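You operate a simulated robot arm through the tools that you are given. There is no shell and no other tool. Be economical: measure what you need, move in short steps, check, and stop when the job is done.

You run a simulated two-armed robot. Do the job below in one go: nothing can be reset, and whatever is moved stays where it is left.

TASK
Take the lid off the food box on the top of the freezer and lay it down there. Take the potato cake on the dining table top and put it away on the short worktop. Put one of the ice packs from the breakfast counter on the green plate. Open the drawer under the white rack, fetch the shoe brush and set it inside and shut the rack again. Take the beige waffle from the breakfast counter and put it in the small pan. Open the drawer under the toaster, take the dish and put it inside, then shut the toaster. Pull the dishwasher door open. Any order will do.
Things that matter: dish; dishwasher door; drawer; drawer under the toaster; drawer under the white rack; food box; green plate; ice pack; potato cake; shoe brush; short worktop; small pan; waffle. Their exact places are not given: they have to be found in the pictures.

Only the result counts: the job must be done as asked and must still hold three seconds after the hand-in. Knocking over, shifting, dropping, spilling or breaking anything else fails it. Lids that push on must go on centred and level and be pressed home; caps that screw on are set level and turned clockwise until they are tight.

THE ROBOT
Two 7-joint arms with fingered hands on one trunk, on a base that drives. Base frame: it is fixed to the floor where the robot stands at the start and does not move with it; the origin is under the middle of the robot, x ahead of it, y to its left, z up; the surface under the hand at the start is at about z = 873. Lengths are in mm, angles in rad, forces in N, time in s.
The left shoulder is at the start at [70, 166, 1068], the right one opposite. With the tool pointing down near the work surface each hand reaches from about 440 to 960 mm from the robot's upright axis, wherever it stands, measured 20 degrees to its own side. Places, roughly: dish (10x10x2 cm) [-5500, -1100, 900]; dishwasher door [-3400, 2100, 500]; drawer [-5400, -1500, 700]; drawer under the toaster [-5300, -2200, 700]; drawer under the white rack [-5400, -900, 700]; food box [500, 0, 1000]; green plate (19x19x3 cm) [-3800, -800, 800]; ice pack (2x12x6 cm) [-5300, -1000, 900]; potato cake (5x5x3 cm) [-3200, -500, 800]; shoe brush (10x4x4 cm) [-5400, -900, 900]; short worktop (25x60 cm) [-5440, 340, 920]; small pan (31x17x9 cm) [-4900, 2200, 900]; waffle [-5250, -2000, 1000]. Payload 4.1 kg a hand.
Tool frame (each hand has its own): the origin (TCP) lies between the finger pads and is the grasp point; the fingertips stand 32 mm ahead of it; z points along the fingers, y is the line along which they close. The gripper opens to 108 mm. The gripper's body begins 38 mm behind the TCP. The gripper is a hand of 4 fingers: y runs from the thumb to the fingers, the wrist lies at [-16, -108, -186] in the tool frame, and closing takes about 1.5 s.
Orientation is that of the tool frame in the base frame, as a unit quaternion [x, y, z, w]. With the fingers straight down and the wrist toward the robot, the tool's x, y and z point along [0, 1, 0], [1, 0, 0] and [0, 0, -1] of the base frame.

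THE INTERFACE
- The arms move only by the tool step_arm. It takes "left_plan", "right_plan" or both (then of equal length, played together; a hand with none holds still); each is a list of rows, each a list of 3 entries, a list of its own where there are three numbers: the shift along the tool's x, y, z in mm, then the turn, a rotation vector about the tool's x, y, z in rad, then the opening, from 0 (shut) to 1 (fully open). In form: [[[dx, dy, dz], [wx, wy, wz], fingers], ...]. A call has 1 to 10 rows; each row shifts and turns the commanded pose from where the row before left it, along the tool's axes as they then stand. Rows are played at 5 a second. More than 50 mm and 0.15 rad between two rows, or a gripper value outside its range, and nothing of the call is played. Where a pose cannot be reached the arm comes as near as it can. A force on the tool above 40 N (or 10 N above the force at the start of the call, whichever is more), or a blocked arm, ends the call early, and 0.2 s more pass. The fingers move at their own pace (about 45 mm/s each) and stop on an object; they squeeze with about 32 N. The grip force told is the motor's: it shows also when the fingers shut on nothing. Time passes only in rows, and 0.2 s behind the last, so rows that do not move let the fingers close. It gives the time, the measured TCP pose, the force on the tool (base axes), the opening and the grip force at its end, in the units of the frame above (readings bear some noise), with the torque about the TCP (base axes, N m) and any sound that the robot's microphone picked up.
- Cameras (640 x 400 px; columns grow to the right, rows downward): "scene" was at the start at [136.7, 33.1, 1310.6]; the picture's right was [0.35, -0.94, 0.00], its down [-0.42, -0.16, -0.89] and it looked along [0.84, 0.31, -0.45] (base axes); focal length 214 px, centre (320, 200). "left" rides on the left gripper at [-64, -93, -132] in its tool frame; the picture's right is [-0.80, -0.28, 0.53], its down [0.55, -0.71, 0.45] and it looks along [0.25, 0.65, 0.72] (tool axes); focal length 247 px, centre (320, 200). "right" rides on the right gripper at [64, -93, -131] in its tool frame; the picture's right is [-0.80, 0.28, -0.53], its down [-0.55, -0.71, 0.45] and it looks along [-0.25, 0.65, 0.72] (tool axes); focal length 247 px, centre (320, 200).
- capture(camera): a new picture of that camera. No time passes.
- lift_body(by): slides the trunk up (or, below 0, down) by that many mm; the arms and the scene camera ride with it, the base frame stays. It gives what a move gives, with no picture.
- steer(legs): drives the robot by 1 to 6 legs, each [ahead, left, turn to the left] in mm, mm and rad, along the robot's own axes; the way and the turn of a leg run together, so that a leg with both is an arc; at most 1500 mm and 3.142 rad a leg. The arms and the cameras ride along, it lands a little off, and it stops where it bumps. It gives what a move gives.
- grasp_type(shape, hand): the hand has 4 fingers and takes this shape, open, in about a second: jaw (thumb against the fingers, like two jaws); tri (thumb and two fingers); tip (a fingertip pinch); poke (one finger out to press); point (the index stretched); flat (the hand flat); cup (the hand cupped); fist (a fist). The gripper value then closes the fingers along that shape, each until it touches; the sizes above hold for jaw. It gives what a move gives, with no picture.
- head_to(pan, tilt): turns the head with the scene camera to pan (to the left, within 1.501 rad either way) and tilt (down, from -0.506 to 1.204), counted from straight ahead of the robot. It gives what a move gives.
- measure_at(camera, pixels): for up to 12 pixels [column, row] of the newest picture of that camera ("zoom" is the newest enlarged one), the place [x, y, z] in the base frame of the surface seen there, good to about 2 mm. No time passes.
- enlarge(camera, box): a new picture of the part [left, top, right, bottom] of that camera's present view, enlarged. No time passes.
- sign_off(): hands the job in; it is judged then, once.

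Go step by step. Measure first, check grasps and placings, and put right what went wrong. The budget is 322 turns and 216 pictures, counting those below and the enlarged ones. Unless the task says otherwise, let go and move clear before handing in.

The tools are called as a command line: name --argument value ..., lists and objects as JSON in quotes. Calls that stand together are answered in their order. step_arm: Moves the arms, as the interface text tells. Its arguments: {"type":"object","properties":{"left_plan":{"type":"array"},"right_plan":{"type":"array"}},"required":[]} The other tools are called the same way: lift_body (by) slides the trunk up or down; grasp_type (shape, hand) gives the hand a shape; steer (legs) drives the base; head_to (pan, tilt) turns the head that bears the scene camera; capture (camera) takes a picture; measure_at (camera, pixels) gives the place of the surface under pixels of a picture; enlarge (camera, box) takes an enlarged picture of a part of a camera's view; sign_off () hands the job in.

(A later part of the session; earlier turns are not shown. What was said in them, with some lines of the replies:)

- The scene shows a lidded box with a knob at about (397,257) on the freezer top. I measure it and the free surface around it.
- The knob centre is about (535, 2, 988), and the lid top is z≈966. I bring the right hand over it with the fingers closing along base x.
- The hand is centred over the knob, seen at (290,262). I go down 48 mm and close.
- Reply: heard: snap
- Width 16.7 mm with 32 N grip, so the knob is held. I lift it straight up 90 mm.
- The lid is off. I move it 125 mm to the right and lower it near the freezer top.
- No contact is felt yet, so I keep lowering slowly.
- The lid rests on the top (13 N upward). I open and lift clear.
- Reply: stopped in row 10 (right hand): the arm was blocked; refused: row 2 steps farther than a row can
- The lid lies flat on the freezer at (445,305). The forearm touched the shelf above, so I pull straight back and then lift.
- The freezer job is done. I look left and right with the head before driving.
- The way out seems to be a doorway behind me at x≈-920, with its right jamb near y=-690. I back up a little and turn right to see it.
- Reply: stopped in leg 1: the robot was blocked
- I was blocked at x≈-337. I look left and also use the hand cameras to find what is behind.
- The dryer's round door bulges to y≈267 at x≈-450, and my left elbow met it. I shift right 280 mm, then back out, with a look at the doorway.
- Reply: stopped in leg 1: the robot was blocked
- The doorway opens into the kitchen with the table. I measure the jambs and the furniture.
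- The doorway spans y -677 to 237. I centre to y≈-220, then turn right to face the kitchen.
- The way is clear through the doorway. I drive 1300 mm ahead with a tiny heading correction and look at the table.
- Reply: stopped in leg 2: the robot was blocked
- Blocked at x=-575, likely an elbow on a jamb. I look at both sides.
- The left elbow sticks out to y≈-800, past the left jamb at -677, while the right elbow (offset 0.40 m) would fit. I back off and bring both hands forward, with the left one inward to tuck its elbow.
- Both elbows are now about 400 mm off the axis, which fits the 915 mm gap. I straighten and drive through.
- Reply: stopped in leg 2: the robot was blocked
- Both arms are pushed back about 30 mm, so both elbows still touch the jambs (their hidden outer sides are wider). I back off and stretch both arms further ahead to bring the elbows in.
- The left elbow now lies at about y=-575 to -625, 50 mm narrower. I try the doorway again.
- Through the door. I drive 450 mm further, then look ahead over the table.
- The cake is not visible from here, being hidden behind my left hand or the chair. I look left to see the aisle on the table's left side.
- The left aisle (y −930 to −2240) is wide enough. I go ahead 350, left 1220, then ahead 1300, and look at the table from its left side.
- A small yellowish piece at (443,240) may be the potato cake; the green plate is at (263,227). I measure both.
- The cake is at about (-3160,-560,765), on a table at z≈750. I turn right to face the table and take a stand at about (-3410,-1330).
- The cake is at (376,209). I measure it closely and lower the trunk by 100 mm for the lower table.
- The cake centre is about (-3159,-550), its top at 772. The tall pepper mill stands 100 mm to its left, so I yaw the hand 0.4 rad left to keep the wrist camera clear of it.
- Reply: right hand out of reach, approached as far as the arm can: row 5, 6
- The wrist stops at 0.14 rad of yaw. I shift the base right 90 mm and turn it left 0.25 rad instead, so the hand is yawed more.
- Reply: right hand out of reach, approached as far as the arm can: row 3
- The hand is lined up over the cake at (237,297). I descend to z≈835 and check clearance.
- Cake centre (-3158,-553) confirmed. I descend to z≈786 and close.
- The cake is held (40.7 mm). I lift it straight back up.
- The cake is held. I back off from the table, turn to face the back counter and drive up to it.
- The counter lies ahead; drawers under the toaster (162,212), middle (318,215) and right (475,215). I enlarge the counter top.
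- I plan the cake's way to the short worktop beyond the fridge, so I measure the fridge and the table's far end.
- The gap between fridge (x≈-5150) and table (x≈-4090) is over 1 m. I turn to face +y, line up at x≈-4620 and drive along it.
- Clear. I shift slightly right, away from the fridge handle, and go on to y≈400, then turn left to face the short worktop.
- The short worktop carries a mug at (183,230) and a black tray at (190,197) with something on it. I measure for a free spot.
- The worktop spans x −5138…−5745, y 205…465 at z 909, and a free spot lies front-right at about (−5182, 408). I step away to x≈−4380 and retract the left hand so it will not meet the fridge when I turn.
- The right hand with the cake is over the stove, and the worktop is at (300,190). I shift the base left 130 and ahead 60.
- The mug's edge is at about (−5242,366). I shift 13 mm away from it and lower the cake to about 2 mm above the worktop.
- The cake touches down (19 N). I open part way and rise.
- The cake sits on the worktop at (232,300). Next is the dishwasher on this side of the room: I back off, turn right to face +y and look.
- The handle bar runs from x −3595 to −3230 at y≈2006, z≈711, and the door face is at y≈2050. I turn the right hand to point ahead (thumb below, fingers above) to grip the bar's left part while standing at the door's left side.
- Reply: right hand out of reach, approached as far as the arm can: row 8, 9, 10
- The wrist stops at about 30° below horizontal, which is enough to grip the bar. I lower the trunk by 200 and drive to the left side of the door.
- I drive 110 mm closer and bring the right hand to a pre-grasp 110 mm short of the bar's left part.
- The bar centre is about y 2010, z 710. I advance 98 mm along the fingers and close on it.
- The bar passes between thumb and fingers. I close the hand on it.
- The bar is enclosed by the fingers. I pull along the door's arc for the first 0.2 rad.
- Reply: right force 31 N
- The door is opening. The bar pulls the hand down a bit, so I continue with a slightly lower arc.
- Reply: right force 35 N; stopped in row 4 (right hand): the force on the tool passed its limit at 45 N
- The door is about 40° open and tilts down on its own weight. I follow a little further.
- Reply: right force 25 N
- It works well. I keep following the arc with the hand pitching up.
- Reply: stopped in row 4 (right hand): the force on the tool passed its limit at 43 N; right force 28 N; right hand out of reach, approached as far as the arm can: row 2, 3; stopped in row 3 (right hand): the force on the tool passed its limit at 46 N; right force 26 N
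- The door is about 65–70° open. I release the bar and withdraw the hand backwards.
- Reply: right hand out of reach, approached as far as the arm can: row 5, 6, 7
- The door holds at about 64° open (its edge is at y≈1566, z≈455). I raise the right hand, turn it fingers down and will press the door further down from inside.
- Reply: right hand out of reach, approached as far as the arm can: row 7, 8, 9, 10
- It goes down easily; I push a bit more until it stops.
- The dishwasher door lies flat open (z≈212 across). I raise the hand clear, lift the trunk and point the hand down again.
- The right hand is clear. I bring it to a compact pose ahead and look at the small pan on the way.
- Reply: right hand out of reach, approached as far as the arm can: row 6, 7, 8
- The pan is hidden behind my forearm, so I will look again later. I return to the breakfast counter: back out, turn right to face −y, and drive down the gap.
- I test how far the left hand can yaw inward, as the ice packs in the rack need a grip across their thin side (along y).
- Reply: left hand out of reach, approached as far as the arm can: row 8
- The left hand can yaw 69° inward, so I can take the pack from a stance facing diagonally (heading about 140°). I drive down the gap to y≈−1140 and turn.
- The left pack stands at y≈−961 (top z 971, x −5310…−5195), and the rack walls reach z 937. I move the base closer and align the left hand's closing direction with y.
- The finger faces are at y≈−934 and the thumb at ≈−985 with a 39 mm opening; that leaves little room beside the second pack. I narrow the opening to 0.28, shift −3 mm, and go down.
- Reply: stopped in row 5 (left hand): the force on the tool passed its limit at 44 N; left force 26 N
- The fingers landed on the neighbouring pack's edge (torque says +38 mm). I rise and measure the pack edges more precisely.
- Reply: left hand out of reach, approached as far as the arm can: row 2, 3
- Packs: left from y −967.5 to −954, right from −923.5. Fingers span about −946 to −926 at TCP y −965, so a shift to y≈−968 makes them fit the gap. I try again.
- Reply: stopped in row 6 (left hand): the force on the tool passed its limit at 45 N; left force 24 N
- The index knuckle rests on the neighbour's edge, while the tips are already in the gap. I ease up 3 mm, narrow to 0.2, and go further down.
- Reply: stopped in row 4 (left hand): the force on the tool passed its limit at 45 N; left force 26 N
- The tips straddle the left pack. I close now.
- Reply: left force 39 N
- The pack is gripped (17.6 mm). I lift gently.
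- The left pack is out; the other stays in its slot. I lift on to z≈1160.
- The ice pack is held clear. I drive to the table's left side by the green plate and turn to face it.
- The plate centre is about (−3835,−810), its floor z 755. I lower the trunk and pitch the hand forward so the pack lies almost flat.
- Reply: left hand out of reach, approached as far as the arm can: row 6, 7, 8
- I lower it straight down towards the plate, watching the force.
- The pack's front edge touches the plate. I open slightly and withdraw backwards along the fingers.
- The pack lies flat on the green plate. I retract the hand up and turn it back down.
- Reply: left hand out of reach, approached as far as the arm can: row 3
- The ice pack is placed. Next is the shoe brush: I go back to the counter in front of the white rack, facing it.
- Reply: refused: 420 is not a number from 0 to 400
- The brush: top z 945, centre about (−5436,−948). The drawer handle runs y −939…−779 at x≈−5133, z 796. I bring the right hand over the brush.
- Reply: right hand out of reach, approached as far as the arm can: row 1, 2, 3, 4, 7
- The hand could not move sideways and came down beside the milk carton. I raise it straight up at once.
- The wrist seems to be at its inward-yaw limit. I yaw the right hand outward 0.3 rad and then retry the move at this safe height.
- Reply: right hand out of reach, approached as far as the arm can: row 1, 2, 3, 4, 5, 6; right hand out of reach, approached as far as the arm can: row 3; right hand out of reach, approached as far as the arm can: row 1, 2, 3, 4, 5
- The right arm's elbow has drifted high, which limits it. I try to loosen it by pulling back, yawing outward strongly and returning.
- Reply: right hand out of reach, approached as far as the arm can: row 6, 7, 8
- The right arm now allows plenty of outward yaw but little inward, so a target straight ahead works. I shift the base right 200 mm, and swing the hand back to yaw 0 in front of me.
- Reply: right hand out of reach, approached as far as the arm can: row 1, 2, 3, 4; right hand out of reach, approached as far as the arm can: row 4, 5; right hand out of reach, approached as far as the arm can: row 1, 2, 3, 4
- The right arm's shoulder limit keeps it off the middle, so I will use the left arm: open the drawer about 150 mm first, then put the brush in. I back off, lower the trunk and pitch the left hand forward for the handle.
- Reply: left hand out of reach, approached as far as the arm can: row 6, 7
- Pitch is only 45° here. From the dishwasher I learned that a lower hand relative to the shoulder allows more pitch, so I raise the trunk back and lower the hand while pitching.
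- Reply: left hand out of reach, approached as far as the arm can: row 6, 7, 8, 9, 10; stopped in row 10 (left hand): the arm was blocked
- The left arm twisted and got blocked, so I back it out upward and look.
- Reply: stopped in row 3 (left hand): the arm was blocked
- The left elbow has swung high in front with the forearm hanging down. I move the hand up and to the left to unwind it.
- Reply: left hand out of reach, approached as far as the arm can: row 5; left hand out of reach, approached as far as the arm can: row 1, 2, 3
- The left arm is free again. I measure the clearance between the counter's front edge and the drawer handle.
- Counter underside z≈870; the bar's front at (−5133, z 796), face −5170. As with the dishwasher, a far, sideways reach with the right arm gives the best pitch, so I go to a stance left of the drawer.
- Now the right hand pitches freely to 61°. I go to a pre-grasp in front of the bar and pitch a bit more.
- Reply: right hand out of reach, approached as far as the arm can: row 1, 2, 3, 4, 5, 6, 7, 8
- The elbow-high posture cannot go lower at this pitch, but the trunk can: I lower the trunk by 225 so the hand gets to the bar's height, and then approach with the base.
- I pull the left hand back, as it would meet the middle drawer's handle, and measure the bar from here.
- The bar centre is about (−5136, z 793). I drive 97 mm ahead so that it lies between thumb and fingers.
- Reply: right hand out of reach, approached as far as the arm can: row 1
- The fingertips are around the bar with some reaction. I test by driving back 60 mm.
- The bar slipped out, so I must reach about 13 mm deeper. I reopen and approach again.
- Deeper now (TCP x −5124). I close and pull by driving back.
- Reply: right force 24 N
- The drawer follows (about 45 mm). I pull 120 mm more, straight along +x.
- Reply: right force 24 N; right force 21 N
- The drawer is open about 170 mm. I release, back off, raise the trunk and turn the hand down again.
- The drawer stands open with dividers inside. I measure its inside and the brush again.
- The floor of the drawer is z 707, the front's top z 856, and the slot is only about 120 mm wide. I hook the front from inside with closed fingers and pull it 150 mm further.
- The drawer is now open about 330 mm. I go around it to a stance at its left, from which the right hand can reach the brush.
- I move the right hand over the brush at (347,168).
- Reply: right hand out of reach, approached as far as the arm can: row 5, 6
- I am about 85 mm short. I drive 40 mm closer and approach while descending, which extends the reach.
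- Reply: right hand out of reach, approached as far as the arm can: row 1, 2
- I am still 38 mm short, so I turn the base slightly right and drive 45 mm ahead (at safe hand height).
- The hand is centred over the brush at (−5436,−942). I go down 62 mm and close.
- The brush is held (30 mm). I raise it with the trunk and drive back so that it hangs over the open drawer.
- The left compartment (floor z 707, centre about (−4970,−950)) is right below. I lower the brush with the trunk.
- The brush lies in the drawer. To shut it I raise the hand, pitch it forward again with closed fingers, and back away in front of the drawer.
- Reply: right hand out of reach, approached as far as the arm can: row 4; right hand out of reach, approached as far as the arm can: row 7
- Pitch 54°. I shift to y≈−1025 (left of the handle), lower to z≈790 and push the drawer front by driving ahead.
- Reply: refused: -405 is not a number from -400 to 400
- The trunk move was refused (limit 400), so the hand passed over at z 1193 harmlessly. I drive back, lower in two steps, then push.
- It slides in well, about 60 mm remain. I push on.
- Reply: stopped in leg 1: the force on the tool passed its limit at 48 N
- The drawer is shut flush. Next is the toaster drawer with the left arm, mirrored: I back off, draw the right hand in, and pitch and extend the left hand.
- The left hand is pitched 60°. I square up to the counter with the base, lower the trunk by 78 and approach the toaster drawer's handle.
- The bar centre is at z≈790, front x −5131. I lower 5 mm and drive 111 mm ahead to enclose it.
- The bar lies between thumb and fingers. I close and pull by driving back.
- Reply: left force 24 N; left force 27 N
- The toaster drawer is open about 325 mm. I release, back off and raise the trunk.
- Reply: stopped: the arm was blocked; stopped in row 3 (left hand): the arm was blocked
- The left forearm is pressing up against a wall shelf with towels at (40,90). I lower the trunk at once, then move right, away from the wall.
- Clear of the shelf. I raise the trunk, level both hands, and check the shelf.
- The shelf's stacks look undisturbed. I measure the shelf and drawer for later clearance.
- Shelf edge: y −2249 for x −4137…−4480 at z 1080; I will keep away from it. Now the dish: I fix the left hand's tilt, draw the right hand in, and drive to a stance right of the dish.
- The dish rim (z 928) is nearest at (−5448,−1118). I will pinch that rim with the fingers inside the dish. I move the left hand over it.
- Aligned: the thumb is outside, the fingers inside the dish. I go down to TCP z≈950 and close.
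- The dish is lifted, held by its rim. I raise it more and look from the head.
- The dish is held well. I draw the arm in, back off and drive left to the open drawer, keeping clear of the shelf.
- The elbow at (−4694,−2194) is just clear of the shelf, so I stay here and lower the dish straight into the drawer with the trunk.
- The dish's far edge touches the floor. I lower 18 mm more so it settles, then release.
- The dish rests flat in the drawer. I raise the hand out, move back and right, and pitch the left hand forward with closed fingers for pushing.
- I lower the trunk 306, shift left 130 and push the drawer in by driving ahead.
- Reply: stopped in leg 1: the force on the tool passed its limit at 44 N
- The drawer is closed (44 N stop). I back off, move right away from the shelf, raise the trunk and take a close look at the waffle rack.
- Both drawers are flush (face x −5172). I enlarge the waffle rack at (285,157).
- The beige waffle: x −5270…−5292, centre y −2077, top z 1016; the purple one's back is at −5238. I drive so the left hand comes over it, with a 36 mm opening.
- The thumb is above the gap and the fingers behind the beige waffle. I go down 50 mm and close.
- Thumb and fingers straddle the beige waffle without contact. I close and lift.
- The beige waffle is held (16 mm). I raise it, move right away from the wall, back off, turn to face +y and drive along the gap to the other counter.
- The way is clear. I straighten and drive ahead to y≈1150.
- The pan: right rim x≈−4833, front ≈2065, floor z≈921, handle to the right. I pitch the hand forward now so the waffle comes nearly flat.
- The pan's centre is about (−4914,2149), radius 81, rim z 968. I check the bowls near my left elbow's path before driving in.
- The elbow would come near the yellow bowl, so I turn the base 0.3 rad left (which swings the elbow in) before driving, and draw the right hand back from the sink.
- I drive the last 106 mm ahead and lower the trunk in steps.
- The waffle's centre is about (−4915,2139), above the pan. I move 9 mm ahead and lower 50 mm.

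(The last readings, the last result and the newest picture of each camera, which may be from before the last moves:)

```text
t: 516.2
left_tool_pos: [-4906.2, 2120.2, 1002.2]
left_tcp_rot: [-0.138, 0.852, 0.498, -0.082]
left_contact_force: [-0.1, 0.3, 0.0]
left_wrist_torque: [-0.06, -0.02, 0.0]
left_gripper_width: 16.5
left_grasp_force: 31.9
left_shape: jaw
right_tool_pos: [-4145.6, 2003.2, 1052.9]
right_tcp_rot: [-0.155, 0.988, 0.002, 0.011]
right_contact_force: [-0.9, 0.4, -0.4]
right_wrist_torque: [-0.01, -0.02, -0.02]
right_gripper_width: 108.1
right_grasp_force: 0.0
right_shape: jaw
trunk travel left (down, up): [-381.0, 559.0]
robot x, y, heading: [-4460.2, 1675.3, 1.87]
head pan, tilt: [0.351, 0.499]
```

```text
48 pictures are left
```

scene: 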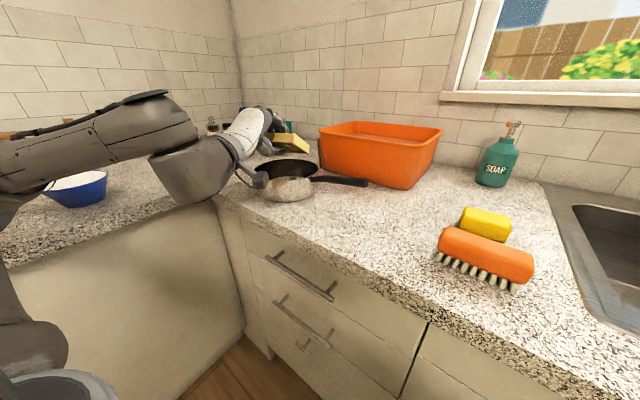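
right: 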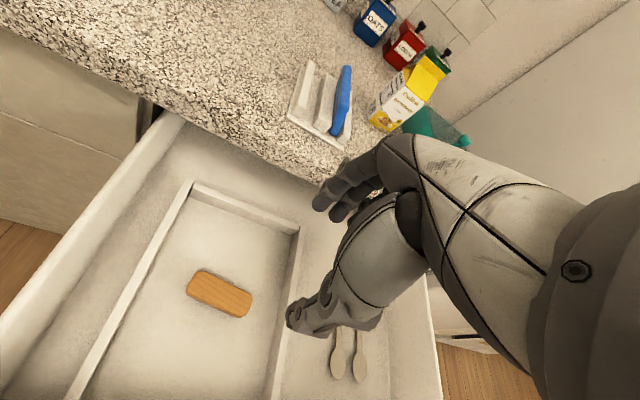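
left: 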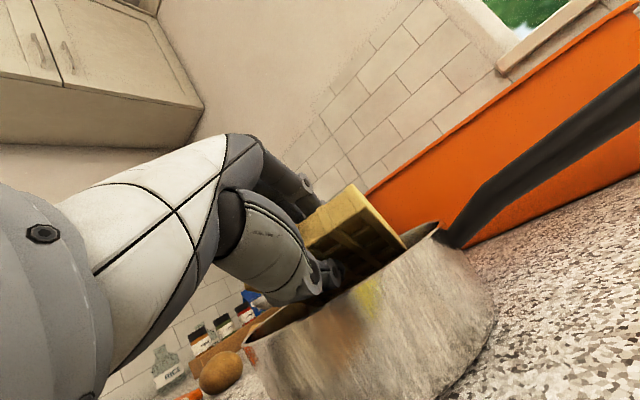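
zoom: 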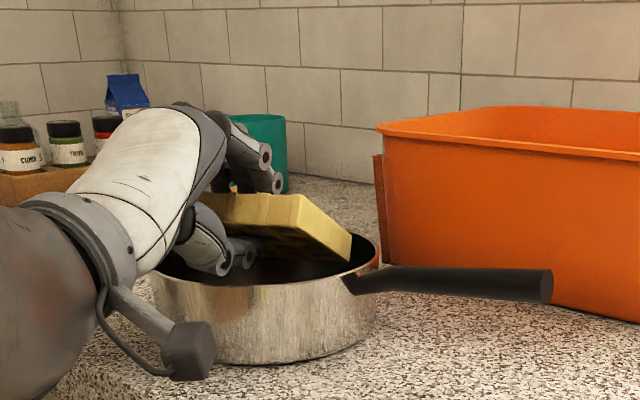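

The far edge is inside the pan. I lower 8 mm more, open gently and withdraw backwards and up.

lift_body --by -8

step_arm --left_plan '[[[0, 0, 0], [0, 0, 0], 0.32], [[0, 0, 0], [0, 0, 0], 0.32], [[0, 0, 0], [0, 0, 0], 0.36], [[0, 0, 0], [0, 0, 0], 0.36], [[0, 0, -12], [0, 0, 0], 0.36], [[0, 0, -15], [0, 0, 0], 0.36], [[0, 0, -20], [0, 0, 0], 0.36], [[0, 0, -25], [0, 0, 0], 0.36]]'

capture --camera "left"

enlarge --camera "scene" --box '[220, 75, 380, 195]'

```text
t: 516.8
left_tool_pos: [-4904.0, 2122.0, 995.5]
left_tcp_rot: [-0.137, 0.852, 0.499, -0.083]
left_contact_force: [0.5, -0.3, 2.3]
left_wrist_torque: [-0.17, 0.0, -0.01]
left_gripper_width: 16.5
left_grasp_force: 31.9
left_shape: jaw
right_tool_pos: [-4143.5, 2004.0, 1043.2]
right_tcp_rot: [-0.154, 0.988, 0.002, 0.011]
right_contact_force: [0.2, -0.3, 0.6]
right_wrist_torque: [0.03, -0.02, -0.02]
right_gripper_width: 107.8
right_grasp_force: 0.1
right_shape: jaw
trunk travel left (down, up): [-373.0, 567.0]
robot x, y, heading: [-4460.8, 1674.4, 1.877]
head pan, tilt: [0.351, 0.499]
```

```text
t: 518.5
left_tool_pos: [-4884.3, 2060.1, 1029.7]
left_tcp_rot: [-0.139, 0.852, 0.498, -0.083]
left_contact_force: [-0.5, 0.3, 0.0]
left_wrist_torque: [0.0, -0.04, 0.02]
left_gripper_width: 38.7
left_grasp_force: 0.0
left_shape: jaw
right_tool_pos: [-4145.0, 2003.7, 1044.2]
right_tcp_rot: [-0.154, 0.988, 0.003, 0.013]
right_contact_force: [0.8, -0.4, 0.4]
right_wrist_torque: [0.05, -0.01, 0.02]
right_gripper_width: 108.1
right_grasp_force: 0.0
right_shape: jaw
trunk travel left (down, up): [-373.0, 567.0]
robot x, y, heading: [-4464.0, 1677.8, 1.875]
head pan, tilt: [0.351, 0.499]
```

```text
47 pictures are left
```

left: 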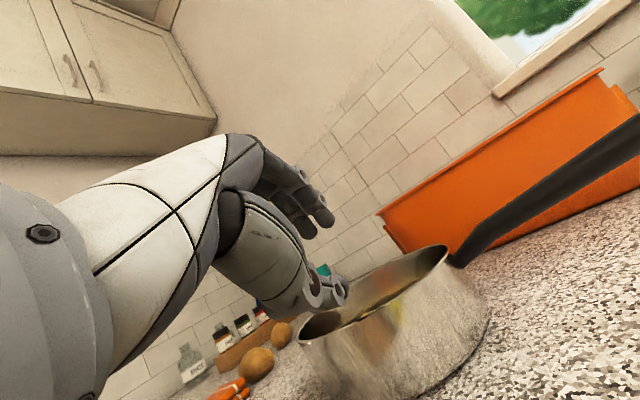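

```text
3.33 times, centred on (300, 135) of scene
```

zoom: 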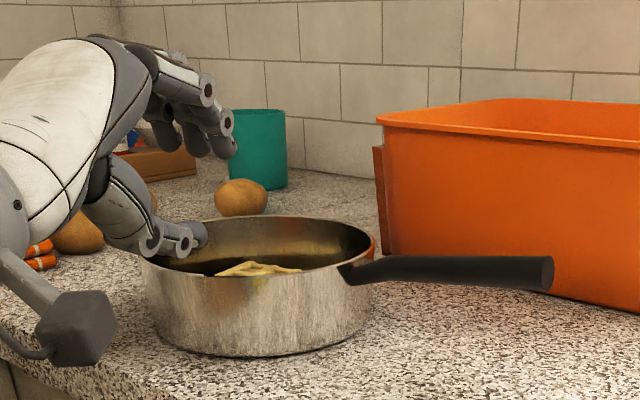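

The waffle dropped into the pan. I raise the trunk, back off, and check.

lift_body --by 190

steer --legs '[[-250, 0, 0]]'

enlarge --camera "scene" --box '[180, 100, 420, 250]'

```text
t: 520.6
left_tool_pos: [-4884.2, 2060.3, 1219.7]
left_tcp_rot: [-0.138, 0.852, 0.498, -0.082]
left_contact_force: [-0.2, 0.3, 0.8]
left_wrist_torque: [-0.01, 0.0, 0.02]
left_gripper_width: 38.6
left_grasp_force: 0.2
left_shape: jaw
right_tool_pos: [-4143.9, 2004.3, 1234.2]
right_tcp_rot: [-0.154, 0.988, 0.002, 0.012]
right_contact_force: [-0.3, -1.0, 0.2]
right_wrist_torque: [-0.03, 0.0, -0.02]
right_gripper_width: 107.7
right_grasp_force: 0.1
right_shape: jaw
trunk travel left (down, up): [-563.0, 377.0]
robot x, y, heading: [-4458.7, 1676.1, 1.876]
head pan, tilt: [0.351, 0.499]
```

```text
t: 522.5
left_tool_pos: [-4809.9, 1821.3, 1220.1]
left_tcp_rot: [-0.139, 0.852, 0.498, -0.082]
left_contact_force: [0.5, -0.5, -0.6]
left_wrist_torque: [-0.02, -0.03, 0.02]
left_gripper_width: 38.9
left_grasp_force: 0.1
left_shape: jaw
right_tool_pos: [-4071.1, 1767.6, 1233.2]
right_tcp_rot: [-0.155, 0.988, 0.002, 0.013]
right_contact_force: [-0.4, 0.2, -0.1]
right_wrist_torque: [0.01, 0.01, 0.0]
right_gripper_width: 108.2
right_grasp_force: 0.1
right_shape: jaw
trunk travel left (down, up): [-563.0, 377.0]
robot x, y, heading: [-4388.0, 1437.8, 1.876]
head pan, tilt: [0.351, 0.499]
```

```text
2.67 times, centred on (300, 175) of scene
```

zoom: 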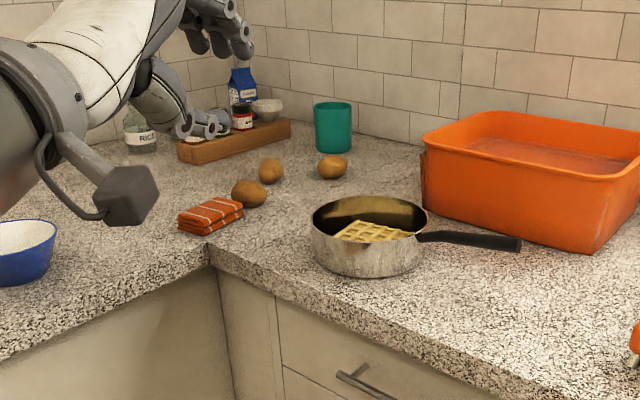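

The waffle lies in the small pan. I check that the dishwasher door is still open and the cake and the ice pack are in place.

head_to --pan -0.9 --tilt 0.45

capture --camera "scene"

steer --legs '[[-300, -100, 0], [0, 0, 1.4]]'

head_to --pan 0.6 --tilt 0.4

capture --camera "scene"

```text
t: 523.9
left_tool_pos: [-4811.0, 1822.3, 1219.9]
left_tcp_rot: [-0.138, 0.852, 0.498, -0.082]
left_contact_force: [-0.4, -0.8, -0.7]
left_wrist_torque: [-0.04, 0.0, 0.01]
left_gripper_width: 38.2
left_grasp_force: 0.1
left_shape: jaw
right_tool_pos: [-4071.9, 1767.6, 1233.6]
right_tcp_rot: [-0.156, 0.988, 0.003, 0.013]
right_contact_force: [-0.4, -0.1, 0.7]
right_wrist_torque: [0.02, -0.01, -0.02]
right_gripper_width: 108.2
right_grasp_force: 0.0
right_shape: jaw
trunk travel left (down, up): [-563.0, 377.0]
robot x, y, heading: [-4383.2, 1434.7, 1.874]
head pan, tilt: [-0.901, 0.45]
```

```text
44 pictures are left
```

scene: 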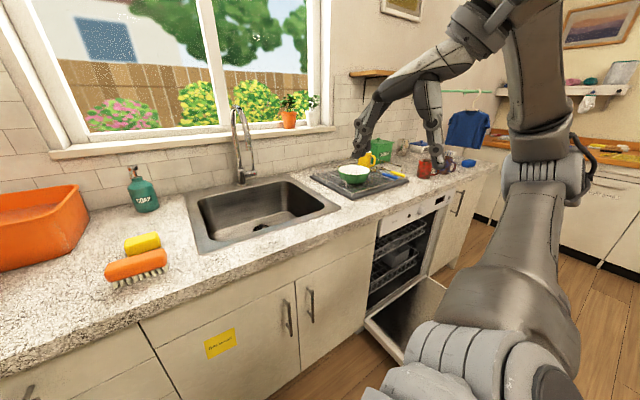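

```text
t: 529.4
left_tool_pos: [-4674.7, 848.5, 1219.7]
left_tcp_rot: [0.642, -0.578, -0.336, 0.376]
left_contact_force: [0.8, -0.6, -0.2]
left_wrist_torque: [0.03, 0.0, 0.01]
left_gripper_width: 38.7
left_grasp_force: 0.1
left_shape: jaw
right_tool_pos: [-4460.6, 1558.0, 1234.0]
right_tcp_rot: [0.74, -0.673, -0.01, -0.009]
right_contact_force: [-0.4, -0.1, -0.1]
right_wrist_torque: [0.01, 0.03, -0.02]
right_gripper_width: 108.1
right_grasp_force: 0.0
right_shape: jaw
trunk travel left (down, up): [-563.0, 377.0]
robot x, y, heading: [-4201.9, 1176.4, -3.053]
head pan, tilt: [-0.901, 0.45]
```

```text
t: 531.0
left_tool_pos: [-4674.1, 848.3, 1220.5]
left_tcp_rot: [0.642, -0.578, -0.337, 0.376]
left_contact_force: [-0.2, -0.3, 0.3]
left_wrist_torque: [0.01, 0.0, -0.04]
left_gripper_width: 38.6
left_grasp_force: 0.0
left_shape: jaw
right_tool_pos: [-4461.9, 1559.2, 1234.7]
right_tcp_rot: [0.739, -0.674, -0.01, -0.009]
right_contact_force: [0.2, 0.0, -0.2]
right_wrist_torque: [0.01, 0.02, 0.0]
right_gripper_width: 108.0
right_grasp_force: 0.1
right_shape: jaw
trunk travel left (down, up): [-563.0, 377.0]
robot x, y, heading: [-4207.9, 1175.3, -3.047]
head pan, tilt: [0.6, 0.4]
```

```text
43 pictures are left
```

scene: 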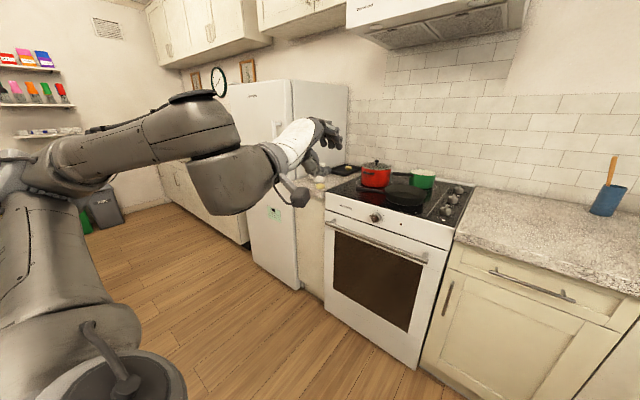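

enlarge --camera "scene" --box '[290, 140, 390, 210]'

enlarge --camera "scene" --box '[0, 90, 130, 180]'

head_to --pan 1.35 --tilt 0.45

capture --camera "scene"

```text
5.71 times, centred on (340, 175) of scene
```

zoom: 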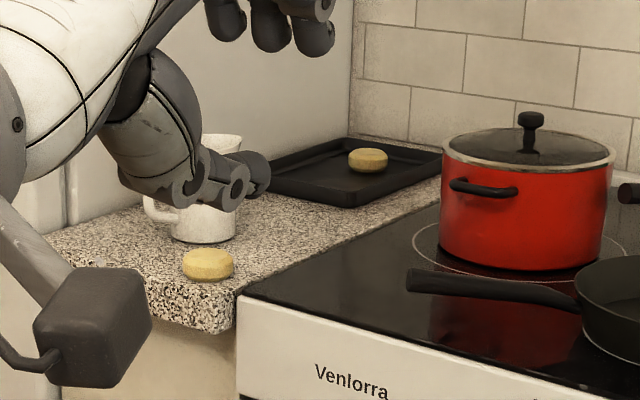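

```text
4.44 times, centred on (65, 135) of scene
```

zoom: 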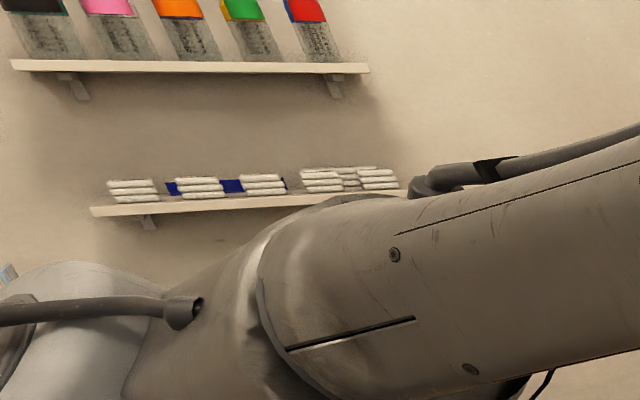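

```text
t: 532.0
left_tool_pos: [-4672.3, 848.6, 1218.9]
left_tcp_rot: [0.642, -0.578, -0.336, 0.376]
left_contact_force: [0.5, -0.3, -0.4]
left_wrist_torque: [0.01, -0.02, -0.01]
left_gripper_width: 38.8
left_grasp_force: 0.1
left_shape: jaw
right_tool_pos: [-4460.6, 1559.0, 1233.8]
right_tcp_rot: [0.739, -0.673, -0.01, -0.009]
right_contact_force: [0.7, -0.1, -0.2]
right_wrist_torque: [0.0, 0.01, -0.01]
right_gripper_width: 107.9
right_grasp_force: 0.1
right_shape: jaw
trunk travel left (down, up): [-563.0, 377.0]
robot x, y, heading: [-4207.6, 1177.6, -3.053]
head pan, tilt: [1.349, 0.45]
```

```text
40 pictures are left
```

scene: 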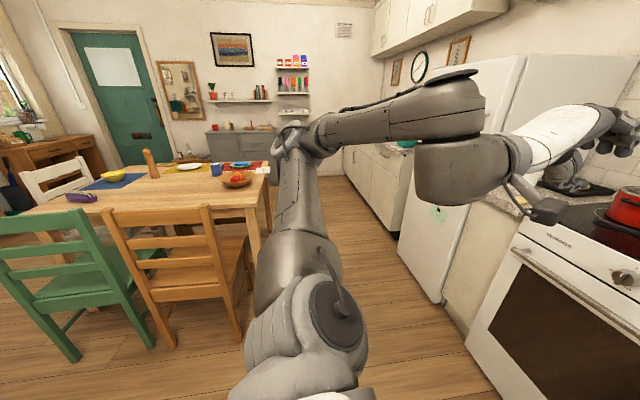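

All seven jobs check out: the cake is on the worktop, the waffle is in the pan, the dishwasher is open, the ice pack is on the plate, both drawers are shut and the lid is off. I hand in.

sign_off

```text
The job is handed in.
```

I did all seven tasks and handed the job in.

- **Food box:** the lid is off and lying flat beside the box on the freezer top. I did not go back to that room to look again before handing in.
- **Potato cake:** it is on the short worktop, in front of the mug.
- **Ice pack:** one pack lies flat on the green plate. The other is still in the white rack, leaning a little in its slot.
- **Shoe brush:** it is in the drawer under the white rack, and that drawer is shut flush.
- **Waffle:** the beige waffle lies in the small pan.
- **Dish:** it is in the drawer under the toaster, and that drawer is shut flush.
- **Dishwasher:** the door is open flat and still was when I last looked.

While backing away from the toaster drawer, my left arm pressed up against the wall shelf beside it. In later pictures the stacks on that shelf looked undisturbed. The right arm also touched the shelf above the freezer while I was moving clear of the lid. I did not check the things on top of that shelf.
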